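You operate a simulated robot arm through the tools that you are given. There is no shell and no other tool. Be economical: measure what you need, move in short steps, check, and stop when the job is done.

Carry out the task below with a simulated two-armed robot. There is one attempt and no reset: what you move stays moved.

Task
Spin the wet salad dry and take the spinner lid off again.
Fine: basket in, lid on, hold the spinner while you pump till no drops show; the lid ends on the oak top.

It is judged by the outcome, as a careful person would: the job done as asked, and still so three seconds after it is handed in. It fails if anything else is knocked over, pushed out of place, dropped, spilled or broken. A push-on lid holds only when it is set on centred and level and pressed home; a screw cap is set on level and turned clockwise until tight.

Robot
Two 7-joint arms with two-finger parallel grippers on one trunk, on a base that drives. Base frame: it is fixed to the floor where the robot stands at the start and does not move with it; the origin is under the middle of the robot, x ahead of it, y to its left, z up; the surface under the hand at the start is at about z = 900. Readings come in mm, rad, newtons and seconds.
The left shoulder is at the start at [62, 197, 1154], the right one opposite. With the tool pointing down near the work surface each hand reaches from about 300 to 720 mm from the robot's upright axis, wherever it stands, measured 20 degrees to its own side. Places, roughly: oak top of the island [1000, -100, 900]; red button of the hot tray [500, -300, 900]; salad spinner (22x17x11 cm) [1000, -300, 900]; spinner lid (18x18x6 cm) [1300, -300, 900]; white button of the hot tray [600, -300, 900]; white pump knob [1300, -300, 1000]. Payload 1.57 kg a hand.
Tool frame (each hand has its own): the origin (TCP) lies between the finger pads and is the grasp point; the fingertips stand 30 mm ahead of it; z points along the fingers, y is the line along which they close. The gripper opens to 110 mm. The fingers are 24 mm wide and 12 mm thick; the gripper's body (48 by 112 mm) begins 78 mm behind the TCP.
Orientation is that of the tool frame in the base frame, as a unit quaternion [w, x, y, z]. With the fingers straight down and closing along the base's y, the tool's x points along the base's -x, its y along +y and its z along -z.

Tools
- The arms move only by the tool jog_arm. It takes "left_increments", "right_increments" or both (then of equal length, played together; a hand with none holds still); each is one flat list of numbers, 7 for each row, row after row: the shift along the tool's x, y, z in mm, then the turn, a rotation vector about the tool's x, y, z in degrees, then the gripper command, from -1 (fully open) to 1 (shut), values between in proportion. In form: [dx, dy, dz, ax, ay, az, grip, dx, dy, dz, ax, ay, az, grip, ...]. A call has 1 to 20 rows; each row shifts and turns the commanded pose from where the row before left it, along the tool's axes as they then stand. Rows are played at 5 a second. More than 50 mm and 0.15 rad between two rows, or a gripper value outside its range, and nothing of the call is played. A pose out of reach is approached as far as the arm can. The call stops where the force on the tool passes 40 N (or 10 N more than at its start, if that is more) or the arm is blocked; 0.2 s more then pass. The fingers move at their own pace (about 72 mm/s each) and stop on an object; they squeeze with about 28 N. The grip force told is the motor's: it shows also when the fingers shut on nothing. Time passes only in rows, and 0.2 s behind the last, so rows that do not move let the fingers close. The reply holds the time, the measured pose of the TCP, the force on the tool along the base axes, the opening and the grip force, in the units named above and with some noise, with the torque about the TCP (base axes, N m) and any sound that the robot's microphone picked up.
- Cameras (640 x 400 px; columns grow to the right, rows downward): "scene" is now at [102.4, 6.2, 1747.2]; the picture's right is [-0.03, -1.00, -0.00], its down [-0.83, 0.03, -0.55] and it looks along [0.55, -0.02, -0.83] (base axes); focal length 256 px, centre (320, 200). "left" rides on the left gripper at [70, -16, -141] in its tool frame; the picture's right is [0.23, 0.97, 0.00], its down [-0.85, 0.20, -0.48] and it looks along [-0.47, 0.11, 0.88] (tool axes); focal length 222 px, centre (320, 200). "right" rides on the right gripper at [70, 16, -141] in its tool frame; the picture's right is [-0.23, 0.97, 0.00], its down [-0.85, -0.20, -0.48] and it looks along [-0.47, -0.11, 0.88] (tool axes); focal length 222 px, centre (320, 200). There is no depth. A picture from a camera that has moved, and an enlarged one, comes with that camera's place and axes in the base frame and with its lens. The place of the scene camera against the robot may be out by one fixed shift of up to 25 mm in any direction.
- grab_frame(camera): a new picture of that camera. No time passes.
- lift_body(by): slides the trunk up (or, below 0, down) by that many mm; the arms and the scene camera ride with it, the base frame stays. It gives what a move gives, with no picture.
- roll_base(legs): drives the robot by 1 to 6 legs, each [ahead, left, turn to the left] in mm, mm and rad, along the robot's own axes; the way and the turn of a leg run together, so that a leg with both is an arc; at most 1500 mm and 3.142 rad a leg. The arms and the cameras ride along, it lands a little off, and it stops where it bumps. It gives what a move gives.
- head_to(pan, tilt): turns the head with the scene camera to pan (to the left, within 1.501 rad either way) and tilt (down, from -0.506 to 1.204), counted from straight ahead of the robot. It gives what a move gives.
- inspect(camera, box): a new picture of the part [left, top, right, bottom] of that camera's present view, enlarged. No time passes.
- hand_in(): hands the job in; it is judged then, once.

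Go step by step. Nothing tells you exact positions but the pictures and the camera data: compare them with the known pose of the tool, close in by small moves and look again before you grip or let go. The budget is 120 turns and 92 pictures, counting those below and the enlarged ones. Unless the task says otherwise, let go and move clear before handing in, and close with one line.

The tools are called after "Call:" as name(argument=value, ...) on one line, values as JSON. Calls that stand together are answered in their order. jog_arm: Moves the arms, as the interface text tells. Its arguments: {"type":"object","properties":{"left_increments":{"type":"array","items":{"type":"number"}},"right_increments":{"type":"array","items":{"type":"number"}}},"required":[]} The other tools are called the same way: lift_body (by) slides the trunk up or down; roll_base (legs) drives the base; head_to (pan, tilt) turns the head that bears the scene camera; grab_frame (camera) takes a picture; inspect (camera, box) takes an enlarged picture of a part of a camera's view; hand_in () hands the job in.

At the start:

```text
clock: 0.0
left_tcp_pos: [442.4, 83.6, 1186.4]
left_tool_rot: [0.0, 0.0, 1.0, 0.0]
left_wrist_force: [-0.7, 0.3, -0.2]
left_torque: [-0.01, 0.0, -0.02]
left_width: 110.3
left_grasp_force: 0.0
right_tcp_pos: [348.0, -285.2, 1215.2]
right_tool_rot: [-0.001, 0.0, 1.0, 0.001]
right_wrist_force: [0.0, 0.2, 0.7]
right_torque: [-0.02, -0.02, -0.02]
right_width: 109.8
right_grasp_force: 0.0
trunk travel left (down, up): [-750.0, 240.0]
robot x, y, heading: [-0.5, -1.1, 0.0]
head pan, tilt: [-0.035, 0.986]
```

scene: 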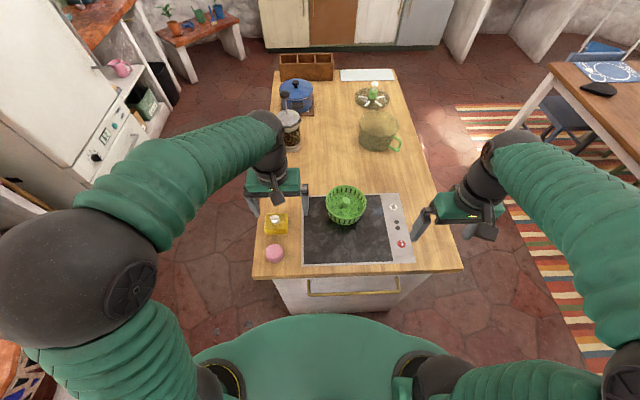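
right: 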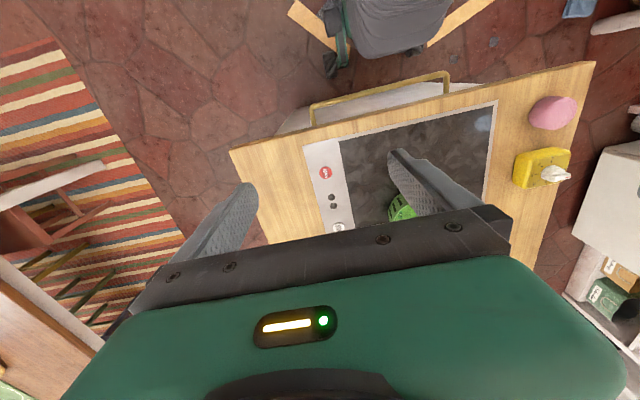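
left: 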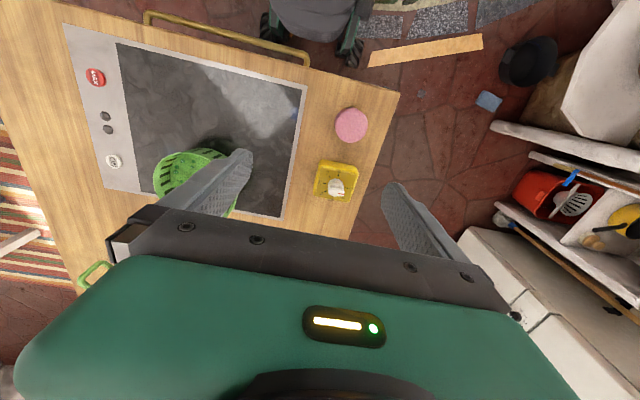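

I see the green basket standing on the black hot tray, the spinner bowl at the right further away, and the lid with its knob behind it. I look closer first.

Call:
inspect(camera="scene", box=[240, 160, 480, 310])

Call:
inspect(camera="scene", box=[260, 50, 460, 175])

```text
2.67 times, centred on (360, 235) of scene
camera zoom: at [102.4, 6.2, 1747.2], right [-0.03, -1.0, 0.0], down [-0.83, 0.03, -0.55], along [0.55, -0.02, -0.83], focal length 684 px, centre (213, 107)
```

zoom: 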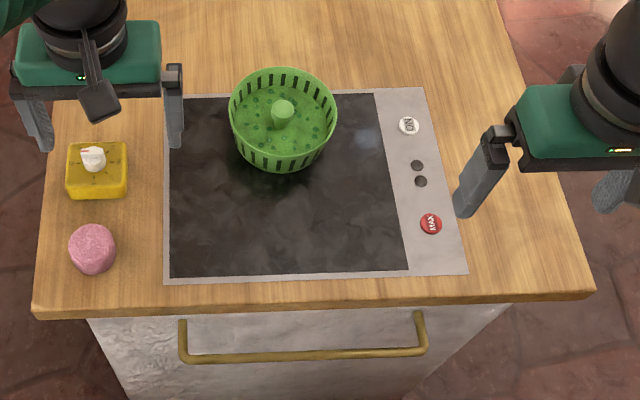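

```text
3.20 times, centred on (360, 112) of scene
camera zoom: at [102.4, 6.2, 1747.2], right [-0.03, -1.0, 0.0], down [-0.83, 0.03, -0.55], along [0.55, -0.02, -0.83], focal length 821 px, centre (192, 480)
```

zoom: 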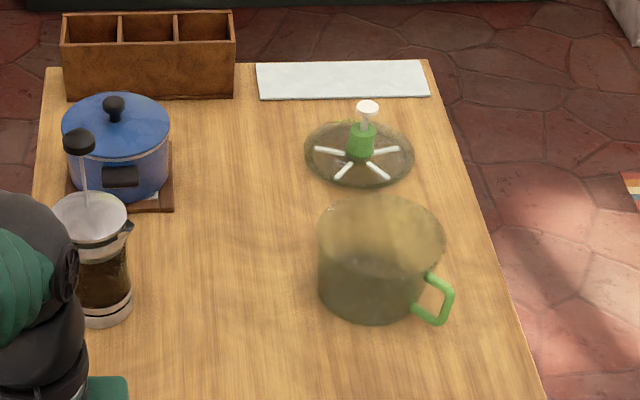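

Basket is about (600,-100) with a central post I can grip; bowl about (980,-290), lid about (1300,-315). I shift the robot 200 mm right so the left hand faces the basket, then look.

Call:
roll_base(legs=[[0, -200, 0]])

Call:
jog_arm(left_increments=[-35, 0, 0, 0, 0, 0, -0.1, -35, 0, 0, 0, 0, 0, -0.1, -35, 0, 0, 0, 0, 0, -0.1, -35, 0, 0, 0, 0, 0, -0.1, 0, 0, 0, 0, 0, 0, -0.1])

Call:
grab_frame(camera="left")

Call:
grab_frame(camera="scene")

```text
clock: 1.6
left_tcp_pos: [441.5, -106.9, 1187.2]
left_tool_rot: [0.0, -0.001, 1.0, -0.003]
left_wrist_force: [0.4, 0.6, 0.5]
left_torque: [0.01, -0.02, 0.0]
left_width: 109.9
left_grasp_force: 0.0
right_tcp_pos: [348.9, -478.5, 1217.6]
right_tool_rot: [-0.001, -0.002, 1.0, -0.001]
right_wrist_force: [-0.5, -0.1, -0.1]
right_torque: [-0.04, 0.0, 0.03]
right_width: 109.9
right_grasp_force: 0.0
trunk travel left (down, up): [-750.0, 240.0]
robot x, y, heading: [0.7, -194.9, 0.003]
head pan, tilt: [-0.035, 0.986]
```

```text
clock: 2.8
left_tcp_pos: [583.2, -117.3, 1188.6]
left_tool_rot: [0.001, -0.003, 1.0, 0.002]
left_wrist_force: [-0.1, -0.2, 0.2]
left_torque: [0.05, 0.01, 0.0]
left_width: 60.6
left_grasp_force: 0.0
right_tcp_pos: [348.6, -487.0, 1215.0]
right_tool_rot: [0.0, -0.002, 1.0, 0.002]
right_wrist_force: [-0.5, -0.2, -0.3]
right_torque: [0.04, -0.02, -0.02]
right_width: 109.8
right_grasp_force: 0.1
trunk travel left (down, up): [-750.0, 240.0]
robot x, y, heading: [1.1, -198.6, 0.001]
head pan, tilt: [-0.035, 0.986]
```

```text
86 pictures are left
camera left: at [512.4, -133.8, 1328.6], right [-0.23, 0.97, 0.0], down [0.85, 0.2, 0.48], along [0.47, 0.11, -0.88], focal length 222 px, centre (320, 200)
```

left: 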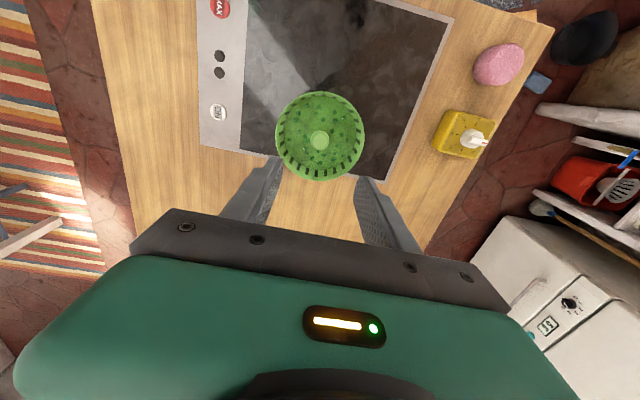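

```text
85 pictures are left
camera scene: at [104.1, -196.8, 1747.2], right [-0.03, -1.0, 0.0], down [-0.83, 0.03, -0.55], along [0.55, -0.01, -0.83], focal length 256 px, centre (320, 200)
```

scene: 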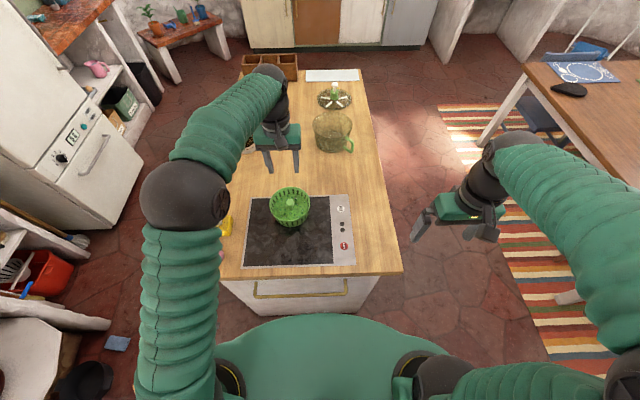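

Wrist view places the post near (598,-114). I centre over it and descend partway, then check.

Call:
jog_arm(left_increments=[-14, 3, 30, 0, 0, 0, -0.1, 0, 0, 35, 0, 0, 0, -0.1, 0, 0, 40, 0, 0, 0, -0.1, 0, 0, 0, 0, 0, 0, -0.1])

Call:
grab_frame(camera="left")

```text
clock: 3.8
left_tcp_pos: [595.8, -110.9, 1084.4]
left_tool_rot: [0.0, -0.001, 1.0, 0.001]
left_wrist_force: [0.1, 0.0, 0.2]
left_torque: [0.01, -0.04, -0.02]
left_width: 60.6
left_grasp_force: 0.0
right_tcp_pos: [347.6, -484.7, 1216.0]
right_tool_rot: [-0.001, -0.001, 1.0, 0.001]
right_wrist_force: [0.9, 0.6, 0.1]
right_torque: [0.02, 0.01, -0.01]
right_width: 109.8
right_grasp_force: 0.0
trunk travel left (down, up): [-750.0, 240.0]
robot x, y, heading: [2.2, -194.9, 0.004]
head pan, tilt: [-0.035, 0.986]
```

```text
84 pictures are left
camera left: at [526.2, -126.9, 1224.8], right [-0.23, 0.97, 0.0], down [0.85, 0.2, 0.48], along [0.47, 0.11, -0.88], focal length 222 px, centre (320, 200)
```

left: 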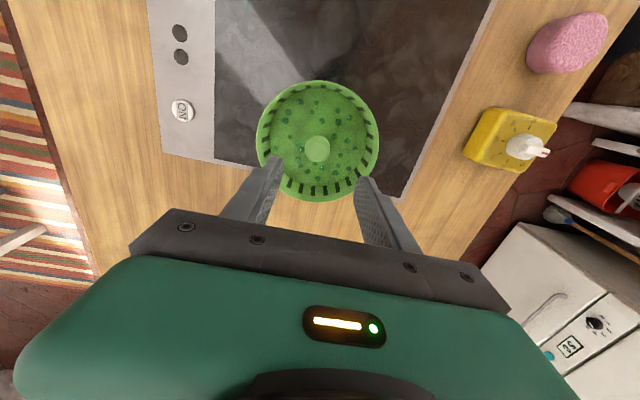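

Call:
jog_arm(left_increments=[0, -2, 25, 0, 0, 0, -0.1, 0, 0, 20, 0, 0, 0, -0.1, 0, 0, 0, 0, 0, 0, -0.1])

Call:
inspect(camera="left", box=[200, 60, 440, 210])

```text
clock: 4.6
left_tcp_pos: [595.6, -111.4, 1038.1]
left_tool_rot: [0.0, -0.002, 1.0, 0.0]
left_wrist_force: [-0.5, 0.1, 0.4]
left_torque: [0.03, 0.03, -0.02]
left_width: 60.6
left_grasp_force: 0.1
right_tcp_pos: [347.7, -483.9, 1215.4]
right_tool_rot: [0.001, -0.001, 1.0, 0.001]
right_wrist_force: [0.5, 0.2, -0.4]
right_torque: [0.01, 0.01, -0.01]
right_width: 110.0
right_grasp_force: 0.1
trunk travel left (down, up): [-750.0, 240.0]
robot x, y, heading: [0.4, -199.5, 0.004]
head pan, tilt: [-0.035, 0.986]
```

```text
2.67 times, centred on (320, 135) of left
camera zoom: at [525.9, -128.6, 1178.6], right [-0.23, 0.97, 0.0], down [0.85, 0.2, 0.48], along [0.47, 0.11, -0.88], focal length 592 px, centre (320, 373)
```

zoom: 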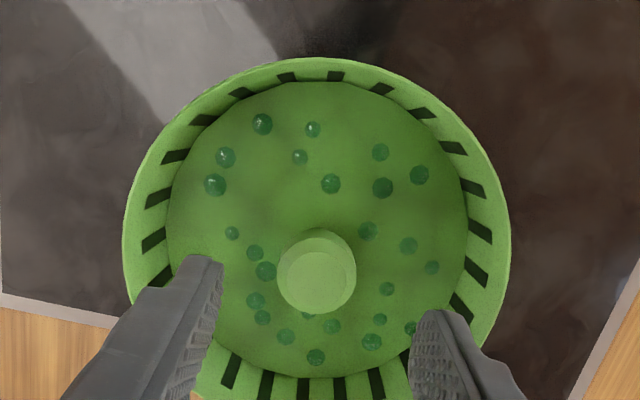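

Post top about z 980 at (597,-113), fingers straddle it. I descend to z≈966 and close.

Call:
jog_arm(left_increments=[-1, -2, 25, 0, 0, 0, -0.1, 0, 0, 25, 0, 0, 0, -0.1, 0, 0, 21, 0, 0, 0, -0.1, 0, 0, 0, 0, 0, 0, -0.1, 0, 0, 0, 0, 0, 0, 1, 0, 0, 0, 0, 0, 0, 1, 0, 0, 0, 0, 0, 0, 1, 0, 0, 0, 0, 0, 0, 1])

Call:
grab_frame(camera="left")

```text
clock: 6.4
left_tcp_pos: [595.1, -114.6, 966.2]
left_tool_rot: [0.001, -0.002, 1.0, 0.0]
left_wrist_force: [-0.3, -0.1, 0.3]
left_torque: [-0.03, -0.01, 0.0]
left_width: 29.4
left_grasp_force: 27.7
right_tcp_pos: [348.7, -484.3, 1216.3]
right_tool_rot: [0.0, -0.002, 1.0, 0.001]
right_wrist_force: [-0.2, 0.6, 0.6]
right_torque: [0.0, -0.02, -0.03]
right_width: 110.0
right_grasp_force: 0.1
trunk travel left (down, up): [-750.0, 240.0]
robot x, y, heading: [3.6, -195.8, 0.004]
head pan, tilt: [-0.035, 0.986]
```

```text
82 pictures are left
camera left: at [525.4, -131.2, 1107.7], right [-0.23, 0.97, 0.0], down [0.85, 0.2, 0.48], along [0.47, 0.11, -0.88], focal length 222 px, centre (320, 200)
```

left: 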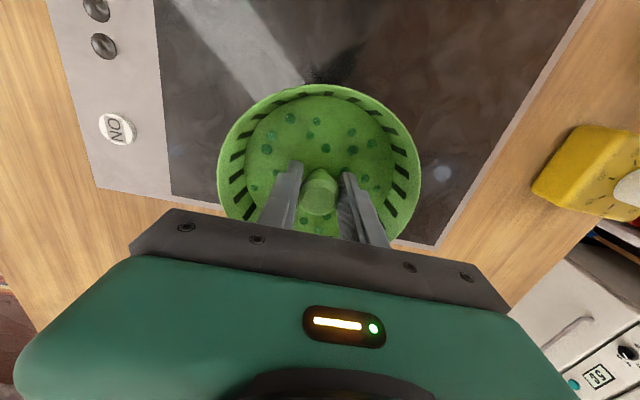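

The post is gripped at 29 mm. I lift and check that it hangs level.

Call:
jog_arm(left_increments=[0, 0, -20, 0, 0, 0, 1, 0, 0, -30, 0, 0, 0, 1, 0, 0, -40, 0, 0, 0, 1, 0, 0, -40, 0, 0, 0, 1, 0, 0, -40, 0, 0, 0, 1, 0, 0, -40, 0, 0, 0, 1, 0, 0, -20, 0, 0, 0, 1, 35, 0, 0, 0, 0, 0, 1, 35, 0, 0, 0, 0, 0, 1, 35, 0, 0, 0, 0, 0, 1, 20, 0, 0, 0, 0, 0, 1, 0, 0, 0, 0, 0, 0, 1])

Call:
grab_frame(camera="left")

Call:
grab_frame(camera="scene")

```text
clock: 9.0
left_tcp_pos: [469.9, -115.7, 1195.8]
left_tool_rot: [0.0, -0.001, 1.0, 0.0]
left_wrist_force: [-0.7, 0.0, 0.2]
left_torque: [-0.02, -0.01, 0.01]
left_width: 0.0
left_grasp_force: 21.7
right_tcp_pos: [349.4, -483.6, 1216.0]
right_tool_rot: [0.0, -0.002, 1.0, 0.001]
right_wrist_force: [0.2, 0.3, -0.3]
right_torque: [0.03, 0.01, 0.0]
right_width: 109.8
right_grasp_force: 0.0
trunk travel left (down, up): [-750.0, 240.0]
robot x, y, heading: [-0.9, -198.6, 0.0]
head pan, tilt: [-0.035, 0.986]
```

```text
81 pictures are left
camera left: at [400.8, -131.8, 1337.1], right [-0.23, 0.97, 0.0], down [0.85, 0.2, 0.48], along [0.47, 0.11, -0.88], focal length 222 px, centre (320, 200)
```

left: 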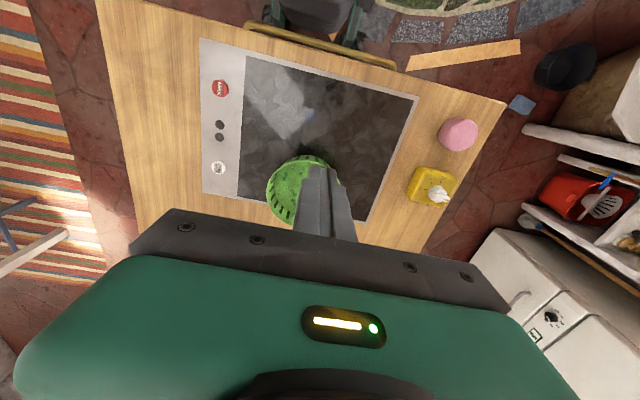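

```text
80 pictures are left
camera scene: at [103.1, -192.2, 1747.2], right [-0.03, -1.0, 0.0], down [-0.83, 0.03, -0.55], along [0.55, -0.02, -0.83], focal length 256 px, centre (320, 200)
```

scene: 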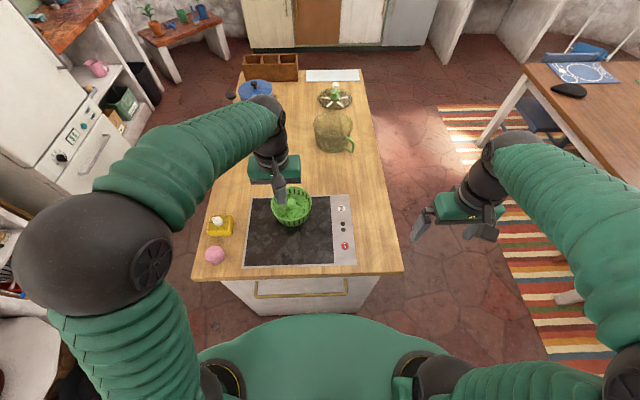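

The basket slipped off during the lift and stands on the tray again. I look at it more closely before regripping.

Call:
inspect(camera="scene", box=[230, 170, 350, 245])

Call:
jog_arm(left_increments=[0, 0, 0, 0, 0, 0, -0.1, -40, 0, 0, 0, 0, 0, -0.1, -45, 0, 0, 0, 0, 0, -0.1, -40, 0, 0, 0, 0, 0, -0.1, 0, 0, 40, 0, 0, 0, -0.1, 0, 0, 45, 0, 0, 0, -0.1, 0, 0, 45, 0, 0, 0, -0.1, 0, 0, 20, 0, 0, 0, -0.1, 0, 0, 0, 0, 0, 0, -0.1])

Call:
inspect(camera="left", box=[200, 60, 440, 210])

```text
5.33 times, centred on (290, 208) of scene
camera zoom: at [103.1, -192.2, 1747.2], right [-0.03, -1.0, 0.0], down [-0.83, 0.03, -0.55], along [0.55, -0.02, -0.83], focal length 1368 px, centre (480, 160)
```

zoom: 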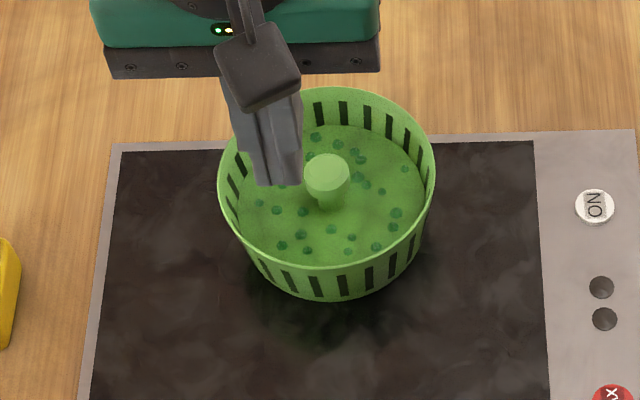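

```text
clock: 11.0
left_tcp_pos: [595.3, -114.3, 1045.9]
left_tool_rot: [0.001, -0.002, 1.0, 0.001]
left_wrist_force: [-0.1, 0.1, -0.6]
left_torque: [-0.01, 0.0, 0.01]
left_width: 60.2
left_grasp_force: 0.1
right_tcp_pos: [348.6, -484.6, 1215.4]
right_tool_rot: [0.0, -0.002, 1.0, 0.001]
right_wrist_force: [0.1, 0.1, 0.1]
right_torque: [0.02, -0.02, -0.04]
right_width: 110.1
right_grasp_force: 0.1
trunk travel left (down, up): [-750.0, 240.0]
robot x, y, heading: [-0.6, -198.6, 0.003]
head pan, tilt: [-0.035, 0.986]
```

```text
2.67 times, centred on (320, 135) of left
camera zoom: at [525.3, -131.2, 1187.3], right [-0.23, 0.97, 0.0], down [0.85, 0.2, 0.48], along [0.47, 0.11, -0.88], focal length 592 px, centre (320, 373)
```

zoom: 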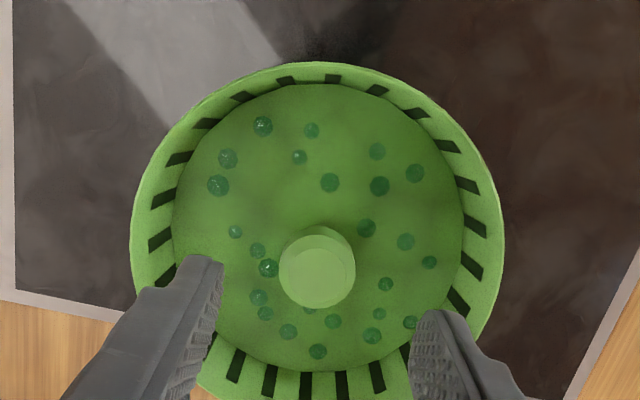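

The post is a mushroom knob on a thinner stem. I go a little deeper this time and lift slowly, watching the load.

Call:
jog_arm(left_increments=[-2, 0, 30, 0, 0, 0, -0.1, 0, 0, 30, 0, 0, 0, -0.1, 0, 0, 16, 0, 0, 0, -0.1, 0, 0, 4, 0, 0, 0, -0.1, 0, 0, 4, 0, 0, 0, -0.1, 0, 0, 4, 0, 0, 0, -0.1, 0, 0, 3, 0, 0, 0, -0.1, 0, 0, 0, 0, 0, 0, -0.1])

Call:
inspect(camera="left", box=[200, 60, 440, 210])

```text
clock: 12.8
left_tcp_pos: [598.9, -114.4, 955.7]
left_tool_rot: [0.001, -0.002, 1.0, 0.0]
left_wrist_force: [-0.1, 1.0, -0.2]
left_torque: [0.0, -0.02, -0.05]
left_width: 60.6
left_grasp_force: 0.1
right_tcp_pos: [348.3, -482.7, 1215.5]
right_tool_rot: [0.0, -0.002, 1.0, 0.001]
right_wrist_force: [0.3, -0.1, 0.1]
right_torque: [-0.03, 0.04, -0.03]
right_width: 110.1
right_grasp_force: 0.0
trunk travel left (down, up): [-750.0, 240.0]
robot x, y, heading: [2.8, -198.9, -0.0]
head pan, tilt: [-0.035, 0.986]
```

```text
2.67 times, centred on (320, 135) of left
camera zoom: at [528.2, -131.0, 1096.0], right [-0.23, 0.97, 0.0], down [0.85, 0.2, 0.48], along [0.47, 0.11, -0.88], focal length 592 px, centre (320, 373)
```

zoom: 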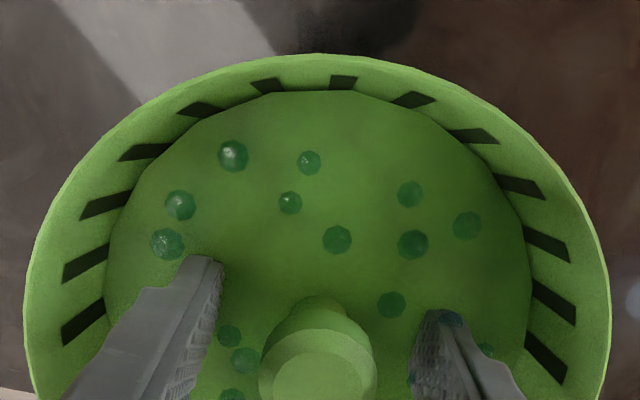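

Call:
jog_arm(left_increments=[0, 0, 0, 0, 0, 0, 1, 0, 0, 0, 0, 0, 0, 1, 0, 0, 0, 0, 0, 0, 1, 0, 0, 0, 0, 0, 0, 1, 0, 0, -3, 0, 0, 0, 1, 0, 0, -3, 0, 0, 0, 1, 0, 0, -3, 0, 0, 0, 1, 0, 0, 0, 0, 0, 0, 1])

Call:
inspect(camera="left", box=[200, 60, 440, 210])

```text
clock: 14.6
left_tcp_pos: [599.7, -115.0, 964.3]
left_tool_rot: [0.001, -0.002, 1.0, 0.001]
left_wrist_force: [-0.1, 0.2, -2.3]
left_torque: [0.0, 0.02, 0.03]
left_width: 29.2
left_grasp_force: 28.2
right_tcp_pos: [348.4, -484.0, 1215.9]
right_tool_rot: [0.0, -0.001, 1.0, 0.001]
right_wrist_force: [-0.4, -0.1, 0.4]
right_torque: [0.0, -0.02, -0.02]
right_width: 109.9
right_grasp_force: 0.0
trunk travel left (down, up): [-750.0, 240.0]
robot x, y, heading: [-0.2, -197.9, 0.0]
head pan, tilt: [-0.035, 0.986]
```

```text
2.67 times, centred on (320, 135) of left
camera zoom: at [529.0, -130.9, 1104.8], right [-0.23, 0.97, 0.0], down [0.85, 0.2, 0.48], along [0.47, 0.11, -0.88], focal length 592 px, centre (320, 373)
```

zoom: 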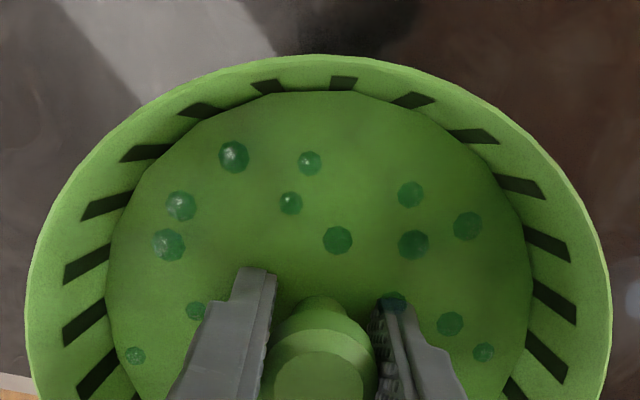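

It is lifting now (about 2.3 N, view unchanged relative to the hand). I continue slowly.

Call:
jog_arm(left_increments=[0, 0, -5, 0, 0, 0, 1, 0, 0, -8, 0, 0, 0, 1, 0, 0, -12, 0, 0, 0, 1, 0, 0, -15, 0, 0, 0, 1, 0, 0, -15, 0, 0, 0, 1, 0, 0, -15, 0, 0, 0, 1, 0, 0, -15, 0, 0, 0, 1, 0, 0, -15, 0, 0, 0, 1, 0, 0, -15, 0, 0, 0, 1, 0, 0, -15, 0, 0, 0, 1, 0, 0, -15, 0, 0, 0, 1, 0, 0, -15, 0, 0, 0, 1, 0, 0, -15, 0, 0, 0, 1, 0, 0, -10, 0, 0, 0, 1, 0, 0, -5, 0, 0, 0, 1, 0, 0, 0, 0, 0, 0, 1])

Call:
grab_frame(camera="scene")

```text
clock: 18.0
left_tcp_pos: [598.4, -114.8, 1154.3]
left_tool_rot: [0.0, -0.001, 1.0, 0.0]
left_wrist_force: [-0.2, -0.2, -1.0]
left_torque: [-0.04, 0.03, -0.02]
left_width: 29.0
left_grasp_force: 28.4
right_tcp_pos: [348.1, -484.5, 1215.7]
right_tool_rot: [0.0, -0.002, 1.0, 0.001]
right_wrist_force: [-0.3, 0.4, 0.1]
right_torque: [-0.01, -0.02, -0.03]
right_width: 109.9
right_grasp_force: 0.1
trunk travel left (down, up): [-750.0, 240.0]
robot x, y, heading: [2.4, -201.0, 0.003]
head pan, tilt: [-0.035, 0.986]
```

```text
75 pictures are left
camera scene: at [104.2, -192.2, 1747.1], right [-0.03, -1.0, 0.0], down [-0.83, 0.03, -0.55], along [0.55, -0.02, -0.83], focal length 256 px, centre (320, 200)
```

scene: 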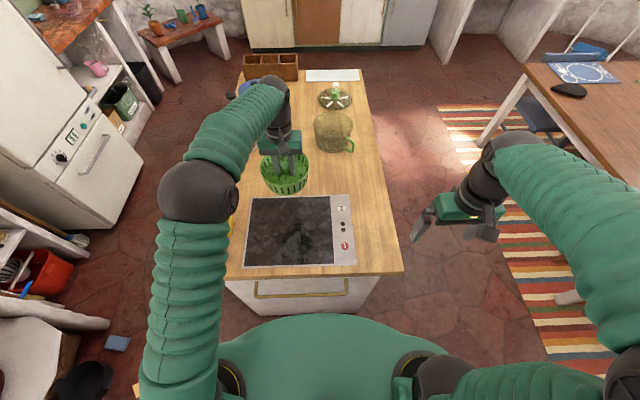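

The basket is held. I retract the arm a bit, then drive around to the right side of the island.

Call:
jog_arm(left_increments=[20, 0, 0, 0, 0, 0, 1, 25, 0, 0, 0, 0, 0, 1, 25, 0, 0, 0, 0, 0, 1, 25, 0, 0, 0, 0, 0, 1, 25, 0, 0, 0, 0, 0, 1, 20, 0, -10, 0, 0, 0, 1, 0, 0, -10, 0, 0, 0, 1, 0, 0, 0, 0, 0, 0, 1])

Call:
roll_base(legs=[[-100, 0, 0], [0, -750, 0]])

Call:
grab_frame(camera="scene")

```text
clock: 19.8
left_tcp_pos: [459.1, -114.4, 1175.0]
left_tool_rot: [0.0, -0.001, 1.0, 0.001]
left_wrist_force: [-0.3, 0.1, -0.9]
left_torque: [0.03, -0.01, 0.03]
left_width: 29.3
left_grasp_force: 27.7
right_tcp_pos: [347.0, -483.6, 1215.6]
right_tool_rot: [0.0, -0.002, 1.0, 0.0]
right_wrist_force: [0.1, 0.7, -0.2]
right_torque: [0.01, 0.0, 0.02]
right_width: 110.0
right_grasp_force: 0.0
trunk travel left (down, up): [-750.0, 240.0]
robot x, y, heading: [2.2, -195.6, 0.005]
head pan, tilt: [-0.035, 0.986]
```

```text
clock: 24.6
left_tcp_pos: [364.2, -865.4, 1174.4]
left_tool_rot: [0.0, -0.009, 1.0, -0.001]
left_wrist_force: [-0.3, 0.1, -1.1]
left_torque: [-0.01, 0.01, 0.0]
left_width: 28.8
left_grasp_force: 27.6
right_tcp_pos: [258.8, -1234.0, 1215.8]
right_tool_rot: [-0.001, -0.009, 1.0, -0.001]
right_wrist_force: [-0.3, -0.3, -0.1]
right_torque: [-0.02, 0.02, 0.01]
right_width: 109.9
right_grasp_force: 0.0
trunk travel left (down, up): [-750.0, 240.0]
robot x, y, heading: [-94.8, -955.3, 0.018]
head pan, tilt: [-0.035, 0.986]
```

```text
74 pictures are left
camera scene: at [10.0, -945.1, 1747.2], right [-0.02, -1.0, 0.0], down [-0.83, 0.01, -0.55], along [0.55, -0.01, -0.83], focal length 256 px, centre (320, 200)
```

scene: 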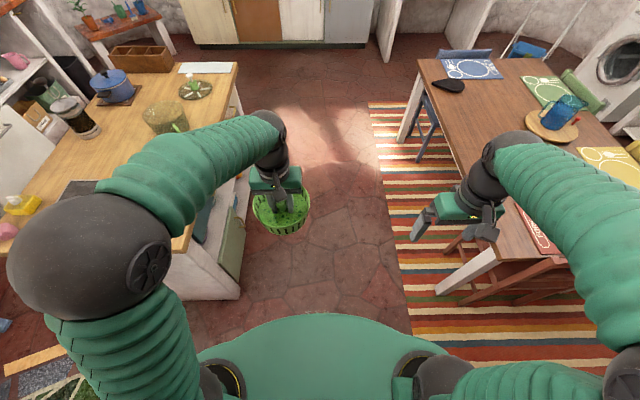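

Clear corridor. I drive ahead and turn left to face the island.

Call:
roll_base(legs=[[1195, -20, 0], [0, 0, 1.553]])

Call:
grab_frame(camera="scene")

```text
clock: 34.5
left_tcp_pos: [1019.1, -489.5, 1174.8]
left_tool_rot: [0.001, 0.716, -0.698, 0.0]
left_wrist_force: [-1.5, 0.3, -1.7]
left_torque: [0.0, -0.01, -0.01]
left_width: 28.6
left_grasp_force: 28.2
right_tcp_pos: [1390.5, -592.0, 1216.3]
right_tool_rot: [0.001, 0.716, -0.698, -0.001]
right_wrist_force: [0.5, 0.6, 0.7]
right_torque: [0.0, -0.04, 0.0]
right_width: 109.9
right_grasp_force: 0.0
trunk travel left (down, up): [-750.0, 240.0]
robot x, y, heading: [1112.4, -944.0, 1.595]
head pan, tilt: [-0.035, 0.986]
```

```text
73 pictures are left
camera scene: at [1112.7, -832.2, 1747.2], right [1.0, -0.01, 0.0], down [-0.01, -0.83, -0.55], along [0.01, 0.55, -0.83], focal length 256 px, centre (320, 200)
```

scene: 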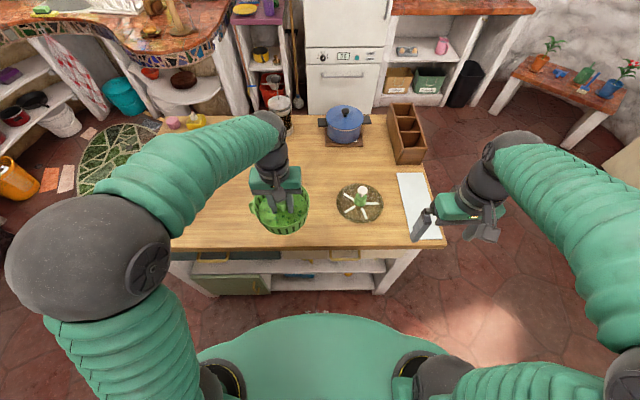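

I nudge 90 mm closer and straighten the heading.

Call:
roll_base(legs=[[90, 0, -0.024]])

Call:
head_to(pan=0.0, tilt=0.9)

Call:
grab_frame(camera="right")

Call:
grab_frame(camera="left")

Call:
grab_frame(camera="scene")

```text
clock: 35.6
left_tcp_pos: [1029.1, -405.2, 1179.1]
left_tool_rot: [0.003, -0.707, 0.707, 0.003]
left_wrist_force: [0.4, -0.3, -1.1]
left_torque: [0.05, -0.03, -0.01]
left_width: 29.1
left_grasp_force: 28.5
right_tcp_pos: [1398.1, -518.0, 1220.5]
right_tool_rot: [0.001, -0.707, 0.707, 0.004]
right_wrist_force: [0.2, -0.1, 0.1]
right_torque: [0.04, -0.03, 0.0]
right_width: 109.9
right_grasp_force: 0.1
trunk travel left (down, up): [-750.0, 240.0]
robot x, y, heading: [1111.4, -858.0, 1.569]
head pan, tilt: [-0.035, 0.986]
```

```text
clock: 36.3
left_tcp_pos: [1029.5, -401.2, 1176.3]
left_tool_rot: [-0.002, 0.707, -0.707, -0.002]
left_wrist_force: [0.0, 0.0, -1.2]
left_torque: [0.0, 0.0, -0.01]
left_width: 28.8
left_grasp_force: 28.4
right_tcp_pos: [1398.0, -512.5, 1217.3]
right_tool_rot: [0.0, -0.707, 0.707, 0.002]
right_wrist_force: [0.3, -0.1, 0.2]
right_torque: [0.04, -0.01, 0.0]
right_width: 110.0
right_grasp_force: 0.1
trunk travel left (down, up): [-750.0, 240.0]
robot x, y, heading: [1112.3, -853.4, 1.572]
head pan, tilt: [0.0, 0.901]
```

```text
72 pictures are left
camera right: at [1380.3, -583.5, 1359.1], right [-0.97, 0.23, 0.0], down [0.2, 0.85, 0.48], along [0.11, 0.47, -0.88], focal length 222 px, centre (320, 200)
```

right: 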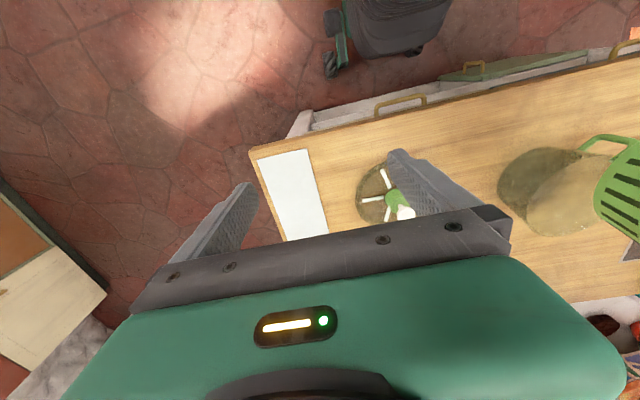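

```text
71 pictures are left
camera left: at [1045.3, -471.1, 1316.7], right [-0.97, -0.23, 0.0], down [-0.2, 0.85, 0.48], along [-0.11, 0.47, -0.88], focal length 222 px, centre (320, 200)
```

left: 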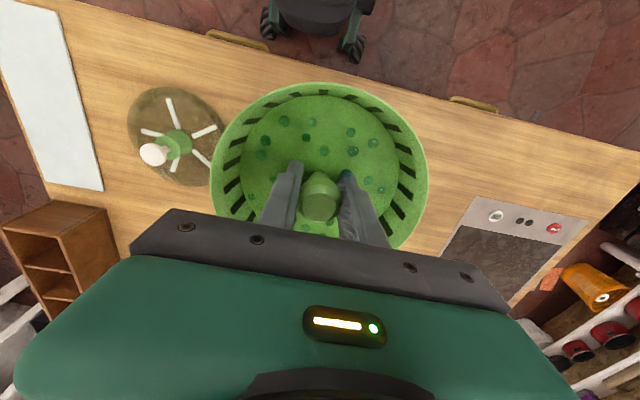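

```text
70 pictures are left
camera scene: at [1111.4, -742.4, 1753.8], right [1.0, 0.0, 0.0], down [0.0, -0.78, -0.62], along [0.0, 0.62, -0.78], focal length 256 px, centre (320, 200)
```

scene: 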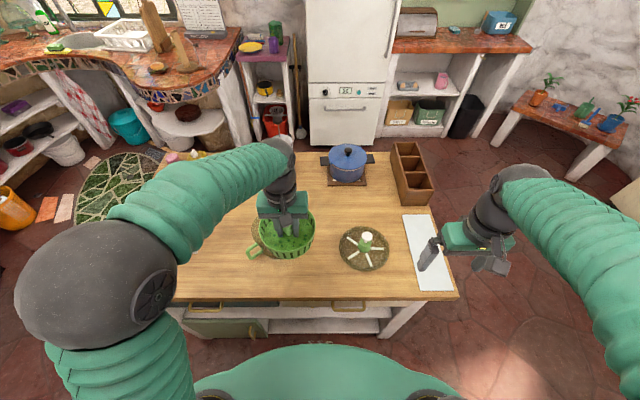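

The bowl is hidden under the basket in this view. I move the basket aside to the left to see the bowl.

Call:
jog_arm(left_increments=[0, 20, 0, 0, 0, 0, 1, 0, 30, 0, 0, 0, 0, 1, 0, 30, 0, 0, 0, 0, 1, 0, 30, 0, 0, 0, 0, 1, 0, 30, 0, 0, 0, 0, 1, 0, 30, 0, 0, 0, 0, 1, 0, 10, 0, 0, 0, 0, 1, 0, 0, 0, 0, 0, 0, 1])

Call:
inspect(camera="scene", box=[200, 190, 440, 340])

Call:
grab_frame(camera="left")

```text
clock: 38.1
left_tcp_pos: [848.8, -397.3, 1173.9]
left_tool_rot: [-0.001, 0.707, -0.707, -0.001]
left_wrist_force: [0.3, 0.6, -0.9]
left_torque: [0.0, 0.01, 0.01]
left_width: 28.8
left_grasp_force: 28.0
right_tcp_pos: [1396.9, -509.7, 1216.2]
right_tool_rot: [-0.001, -0.706, 0.708, 0.002]
right_wrist_force: [-0.3, -0.6, 0.4]
right_torque: [0.01, -0.01, 0.0]
right_width: 110.2
right_grasp_force: 0.1
trunk travel left (down, up): [-750.0, 240.0]
robot x, y, heading: [1111.5, -855.8, 1.563]
head pan, tilt: [0.0, 0.901]
```

```text
2.67 times, centred on (320, 265) of scene
camera zoom: at [1110.5, -737.7, 1753.5], right [1.0, 0.0, 0.0], down [0.0, -0.78, -0.62], along [0.0, 0.62, -0.78], focal length 684 px, centre (320, 27)
```

zoom: 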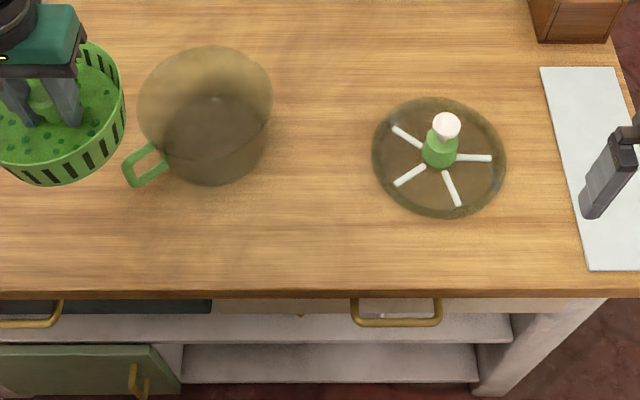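

```text
68 pictures are left
camera left: at [865.2, -468.1, 1314.4], right [-0.97, -0.23, 0.0], down [-0.2, 0.85, 0.48], along [-0.11, 0.47, -0.88], focal length 222 px, centre (320, 200)
```

left: 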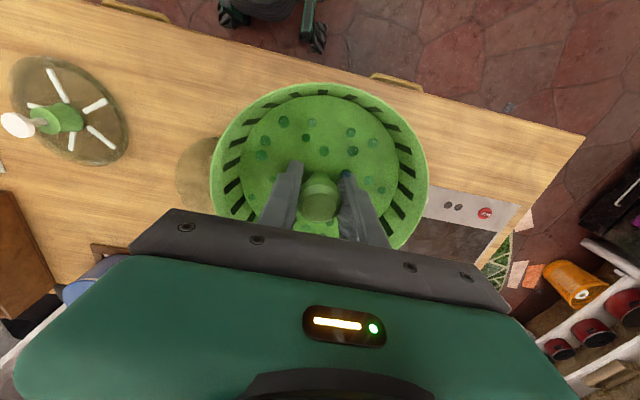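

I bring the right wrist camera nearer to measure the bowl (and lid) more reliably.

Call:
jog_arm(right_increments=[0, 45, 0, 0, 0, 0, -1, 0, 45, 0, 0, 0, 0, -1, 0, 45, 0, 0, 0, 0, -1, 0, 45, 0, 0, 0, 0, -1, 0, 45, 0, 0, 0, 0, -1, 0, 45, 0, 0, 0, 0, -1, 0, 0, 0, 0, 0, 0, -1])

Call:
grab_frame(camera="right")

```text
clock: 39.7
left_tcp_pos: [846.7, -397.8, 1172.3]
left_tool_rot: [0.001, -0.707, 0.708, 0.001]
left_wrist_force: [-0.4, 0.3, -0.8]
left_torque: [-0.01, -0.02, 0.01]
left_width: 28.8
left_grasp_force: 28.1
right_tcp_pos: [1125.2, -510.0, 1220.3]
right_tool_rot: [0.001, -0.707, 0.708, 0.0]
right_wrist_force: [0.4, -0.8, -0.9]
right_torque: [0.0, 0.0, 0.01]
right_width: 109.9
right_grasp_force: 0.0
trunk travel left (down, up): [-750.0, 240.0]
robot x, y, heading: [1111.5, -857.7, 1.569]
head pan, tilt: [0.0, 0.901]
```

```text
67 pictures are left
camera right: at [1108.4, -578.7, 1362.3], right [-0.97, 0.23, 0.0], down [0.2, 0.85, 0.48], along [0.11, 0.47, -0.88], focal length 222 px, centre (320, 200)
```

right: 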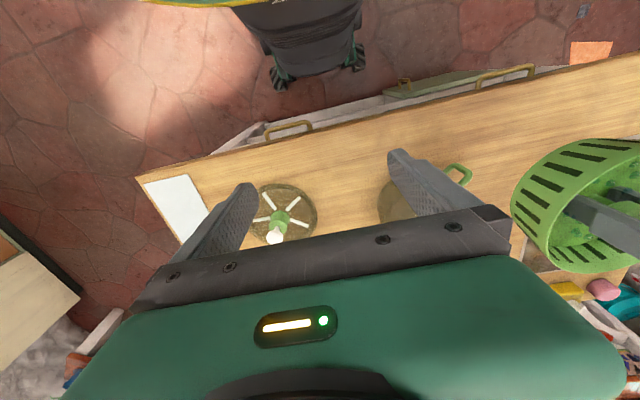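

Call:
jog_arm(right_increments=[-40, 0, 0, 0, 0, 0, -0.1, -45, 10, 0, 0, 0, 0, -0.1, -45, 10, 0, 0, 0, 0, -0.1, 0, 0, 0, 0, 0, 0, -0.1])

Call:
grab_frame(camera="right")

```text
clock: 40.7
left_tcp_pos: [847.7, -400.2, 1174.2]
left_tool_rot: [0.0, -0.707, 0.707, 0.001]
left_wrist_force: [0.4, -0.4, -1.0]
left_torque: [-0.02, -0.02, -0.01]
left_width: 28.9
left_grasp_force: 27.5
right_tcp_pos: [1108.1, -381.5, 1215.7]
right_tool_rot: [0.001, -0.707, 0.707, 0.0]
right_wrist_force: [-0.4, -0.1, 0.2]
right_torque: [0.01, 0.02, 0.01]
right_width: 60.5
right_grasp_force: 0.1
trunk travel left (down, up): [-750.0, 240.0]
robot x, y, heading: [1112.4, -855.7, 1.566]
head pan, tilt: [0.0, 0.901]
```

```text
66 pictures are left
camera right: at [1090.2, -451.6, 1358.5], right [-0.97, 0.23, 0.0], down [0.2, 0.85, 0.48], along [0.11, 0.47, -0.88], focal length 222 px, centre (320, 200)
```

right: 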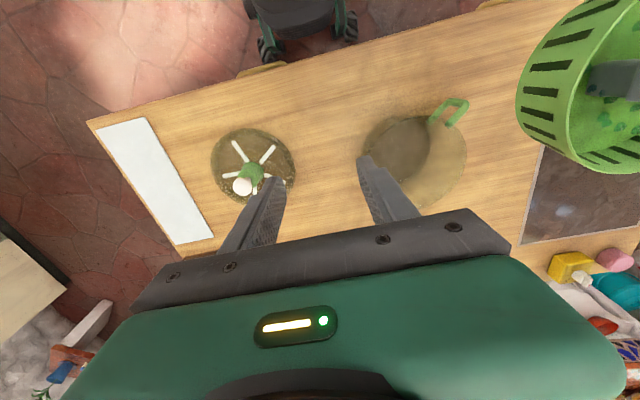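

Call:
inspect(camera="right", box=[330, 85, 490, 235])

Call:
inspect(camera="right", box=[190, 110, 320, 230])

```text
2.67 times, centred on (410, 160) of right
camera zoom: at [1090.2, -451.6, 1358.5], right [-0.97, 0.23, 0.0], down [0.2, 0.85, 0.48], along [0.11, 0.47, -0.88], focal length 592 px, centre (80, 307)
```

zoom: 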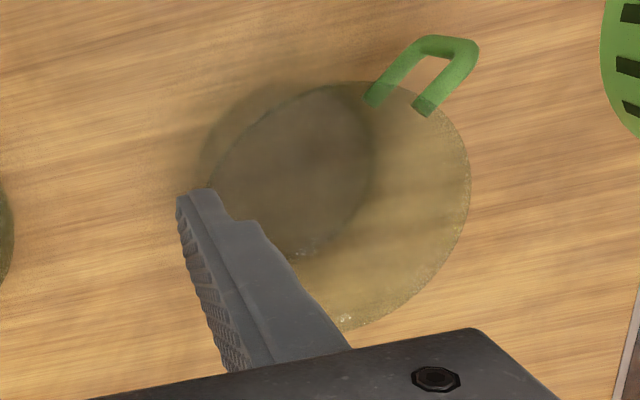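

```text
3.33 times, centred on (255, 170) of right
camera zoom: at [1090.2, -451.6, 1358.5], right [-0.97, 0.23, 0.0], down [0.2, 0.85, 0.48], along [0.11, 0.47, -0.88], focal length 740 px, centre (537, 300)
```

zoom: 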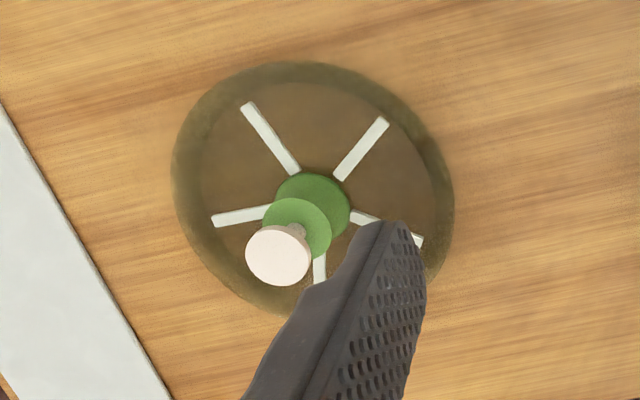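

Bowl centre by wrist camera ≈ (961,-294), rim ~z 1010; lid centre ≈ (1267,-320), hub ~z 915–953. I move the right hand clear and bring the basket over the bowl.

Call:
jog_arm(right_increments=[20, -40, 0, 0, 0, 0, -0.3, 20, -40, 0, 0, 0, 0, -0.3, 20, -40, 0, 0, 0, 0, -0.3, 20, -40, 0, 0, 0, 0, -0.3, 20, -40, 0, 0, 0, 0, -0.3, 0, 0, 0, 0, 0, 0, -0.3, 0, 0, 0, 0, 0, 0, -0.3, 0, 0, 0, 0, 0, 0, -0.3], left_increments=[0, 0, 0, 0, 0, 0, 1, 0, 0, 0, 0, 0, 0, 1, -15, -15, 0, 0, 0, 0, 1, -20, -25, 0, 0, 0, 0, 1, -25, -25, 0, 0, 0, 0, 1, -25, -25, 0, 0, 0, 0, 1, -20, -23, 0, 0, 0, 0, 1, 0, 0, 0, 0, 0, 0, 1])

Call:
inspect(camera="scene", box=[200, 190, 360, 290])

Call:
grab_frame(camera="left")

```text
clock: 42.5
left_tcp_pos: [960.8, -291.8, 1176.0]
left_tool_rot: [0.001, -0.707, 0.707, 0.001]
left_wrist_force: [0.7, -0.3, -1.2]
left_torque: [-0.03, 0.04, 0.0]
left_width: 28.9
left_grasp_force: 27.9
right_tcp_pos: [1307.0, -480.2, 1218.0]
right_tool_rot: [0.001, -0.707, 0.708, 0.001]
right_wrist_force: [-0.5, -0.2, -0.8]
right_torque: [0.03, -0.01, 0.01]
right_width: 71.4
right_grasp_force: 0.0
trunk travel left (down, up): [-750.0, 240.0]
robot x, y, heading: [1111.0, -854.8, 1.568]
head pan, tilt: [0.0, 0.901]
```

```text
4.00 times, centred on (280, 240) of scene
camera zoom: at [1110.4, -737.5, 1753.5], right [1.0, 0.0, 0.0], down [0.0, -0.78, -0.62], along [0.0, 0.62, -0.78], focal length 1026 px, centre (480, 40)
```

zoom: 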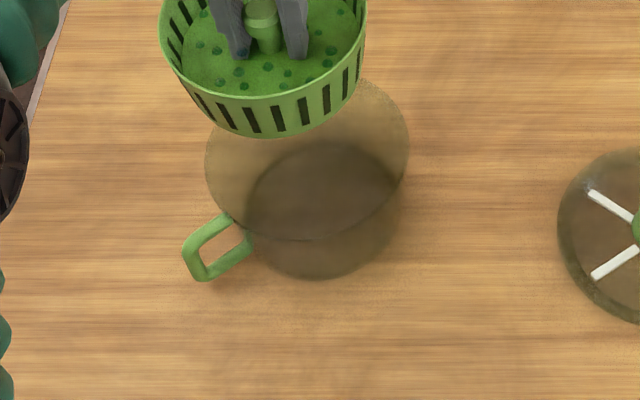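

```text
62 pictures are left
camera left: at [976.5, -362.0, 1316.9], right [-0.97, -0.23, 0.0], down [-0.2, 0.85, 0.48], along [-0.11, 0.47, -0.88], focal length 222 px, centre (320, 200)
```

left: 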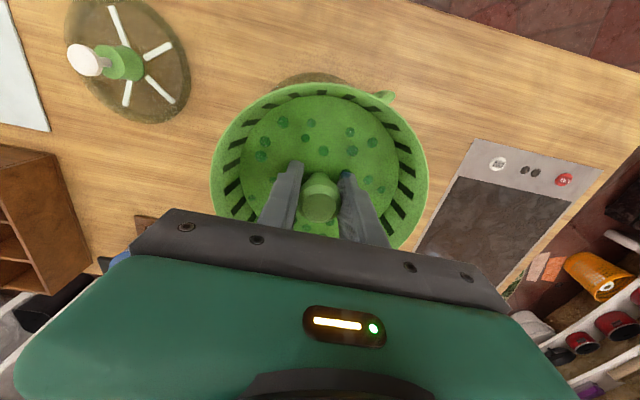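

Looks close to centred. I lower to just above the rim and compare.

Call:
jog_arm(left_increments=[0, 0, 15, 0, 0, 0, 1, 0, 0, 20, 0, 0, 0, 1, 0, 0, 20, 0, 0, 0, 1, 0, 0, 20, 0, 0, 0, 1, 0, 0, 20, 0, 0, 0, 1, 0, 0, 8, 0, 0, 0, 1, 0, 0, 0, 0, 0, 0, 1])

Call:
inspect(camera="scene", box=[200, 190, 360, 290])

Call:
inspect(camera="right", box=[400, 80, 640, 230])

```text
clock: 44.1
left_tcp_pos: [961.0, -291.5, 1072.1]
left_tool_rot: [0.001, -0.707, 0.707, 0.0]
left_wrist_force: [-0.9, 0.6, -1.9]
left_torque: [-0.03, 0.0, 0.02]
left_width: 28.9
left_grasp_force: 28.0
right_tcp_pos: [1306.8, -480.1, 1218.0]
right_tool_rot: [-0.001, -0.707, 0.708, 0.0]
right_wrist_force: [0.1, 0.1, 0.3]
right_torque: [0.03, -0.01, -0.03]
right_width: 71.1
right_grasp_force: 0.1
trunk travel left (down, up): [-750.0, 240.0]
robot x, y, heading: [1108.4, -853.2, 1.57]
head pan, tilt: [0.0, 0.901]
```

```text
4.00 times, centred on (280, 240) of scene
camera zoom: at [1110.6, -736.1, 1753.4], right [1.0, 0.0, 0.0], down [0.0, -0.79, -0.62], along [0.0, 0.62, -0.79], focal length 1026 px, centre (480, 40)
```

zoom: 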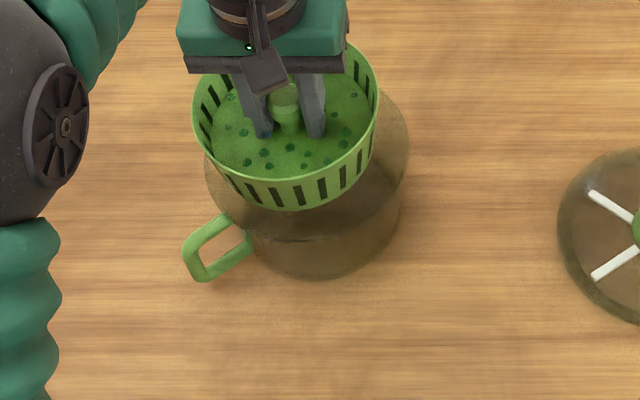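

```text
2.67 times, centred on (520, 155) of right
camera zoom: at [1288.9, -549.4, 1360.2], right [-0.97, 0.23, 0.0], down [0.2, 0.85, 0.48], along [0.11, 0.47, -0.88], focal length 592 px, centre (-213, 320)
```

zoom: 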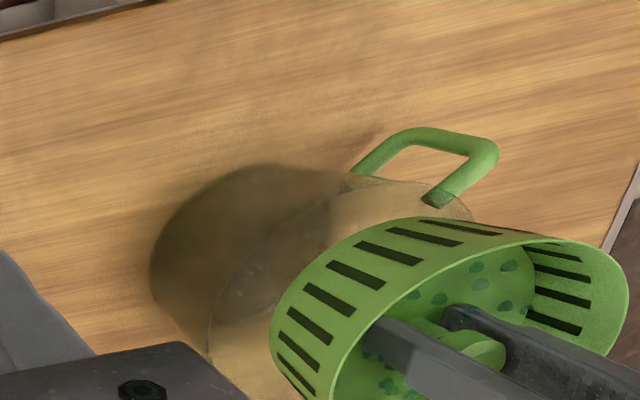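

Correcting by a few mm to (963,-287), then lowering the tapered bottom just inside the rim.

Call:
jog_arm(left_increments=[-4, -2, 10, 0, 0, 0, 1, 0, 0, 10, 0, 0, 0, 1, 0, 0, 10, 0, 0, 0, 1, 0, 0, 0, 0, 0, 0, 1])

Call:
inspect(camera="scene", box=[220, 190, 340, 265])

Call:
inspect(camera="left", box=[180, 30, 460, 250])

```text
clock: 45.1
left_tcp_pos: [963.5, -289.2, 1040.9]
left_tool_rot: [0.0, -0.707, 0.708, 0.001]
left_wrist_force: [0.7, 0.5, -1.9]
left_torque: [0.01, 0.01, 0.01]
left_width: 28.7
left_grasp_force: 27.7
right_tcp_pos: [1306.8, -479.0, 1218.1]
right_tool_rot: [0.0, -0.707, 0.707, 0.0]
right_wrist_force: [0.5, -0.2, -0.4]
right_torque: [0.06, 0.01, 0.01]
right_width: 71.5
right_grasp_force: 0.1
trunk travel left (down, up): [-750.0, 240.0]
robot x, y, heading: [1112.7, -854.3, 1.569]
head pan, tilt: [0.0, 0.901]
```

```text
5.33 times, centred on (280, 228) of scene
camera zoom: at [1110.6, -736.0, 1753.4], right [1.0, 0.0, 0.0], down [0.0, -0.79, -0.62], along [0.0, 0.62, -0.79], focal length 1368 px, centre (533, 53)
```

zoom: 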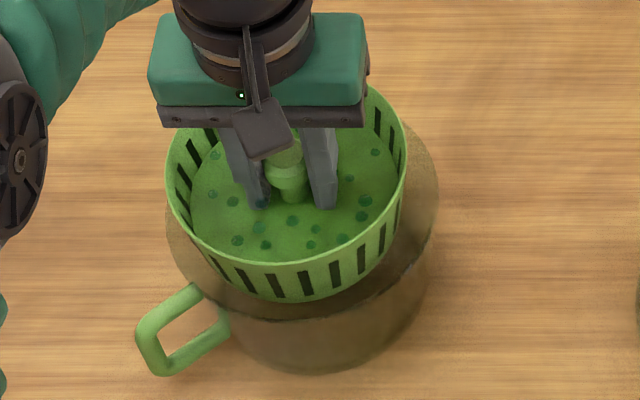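

```text
1.82 times, centred on (320, 140) of left
camera zoom: at [979.5, -359.2, 1182.0], right [-0.97, -0.23, 0.0], down [-0.2, 0.85, 0.48], along [-0.11, 0.47, -0.88], focal length 404 px, centre (320, 309)
```

zoom: 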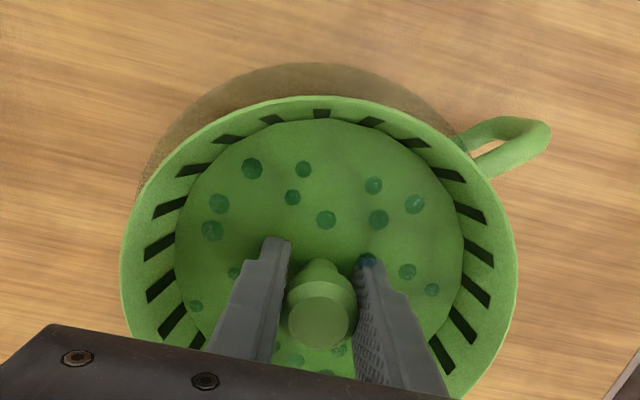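

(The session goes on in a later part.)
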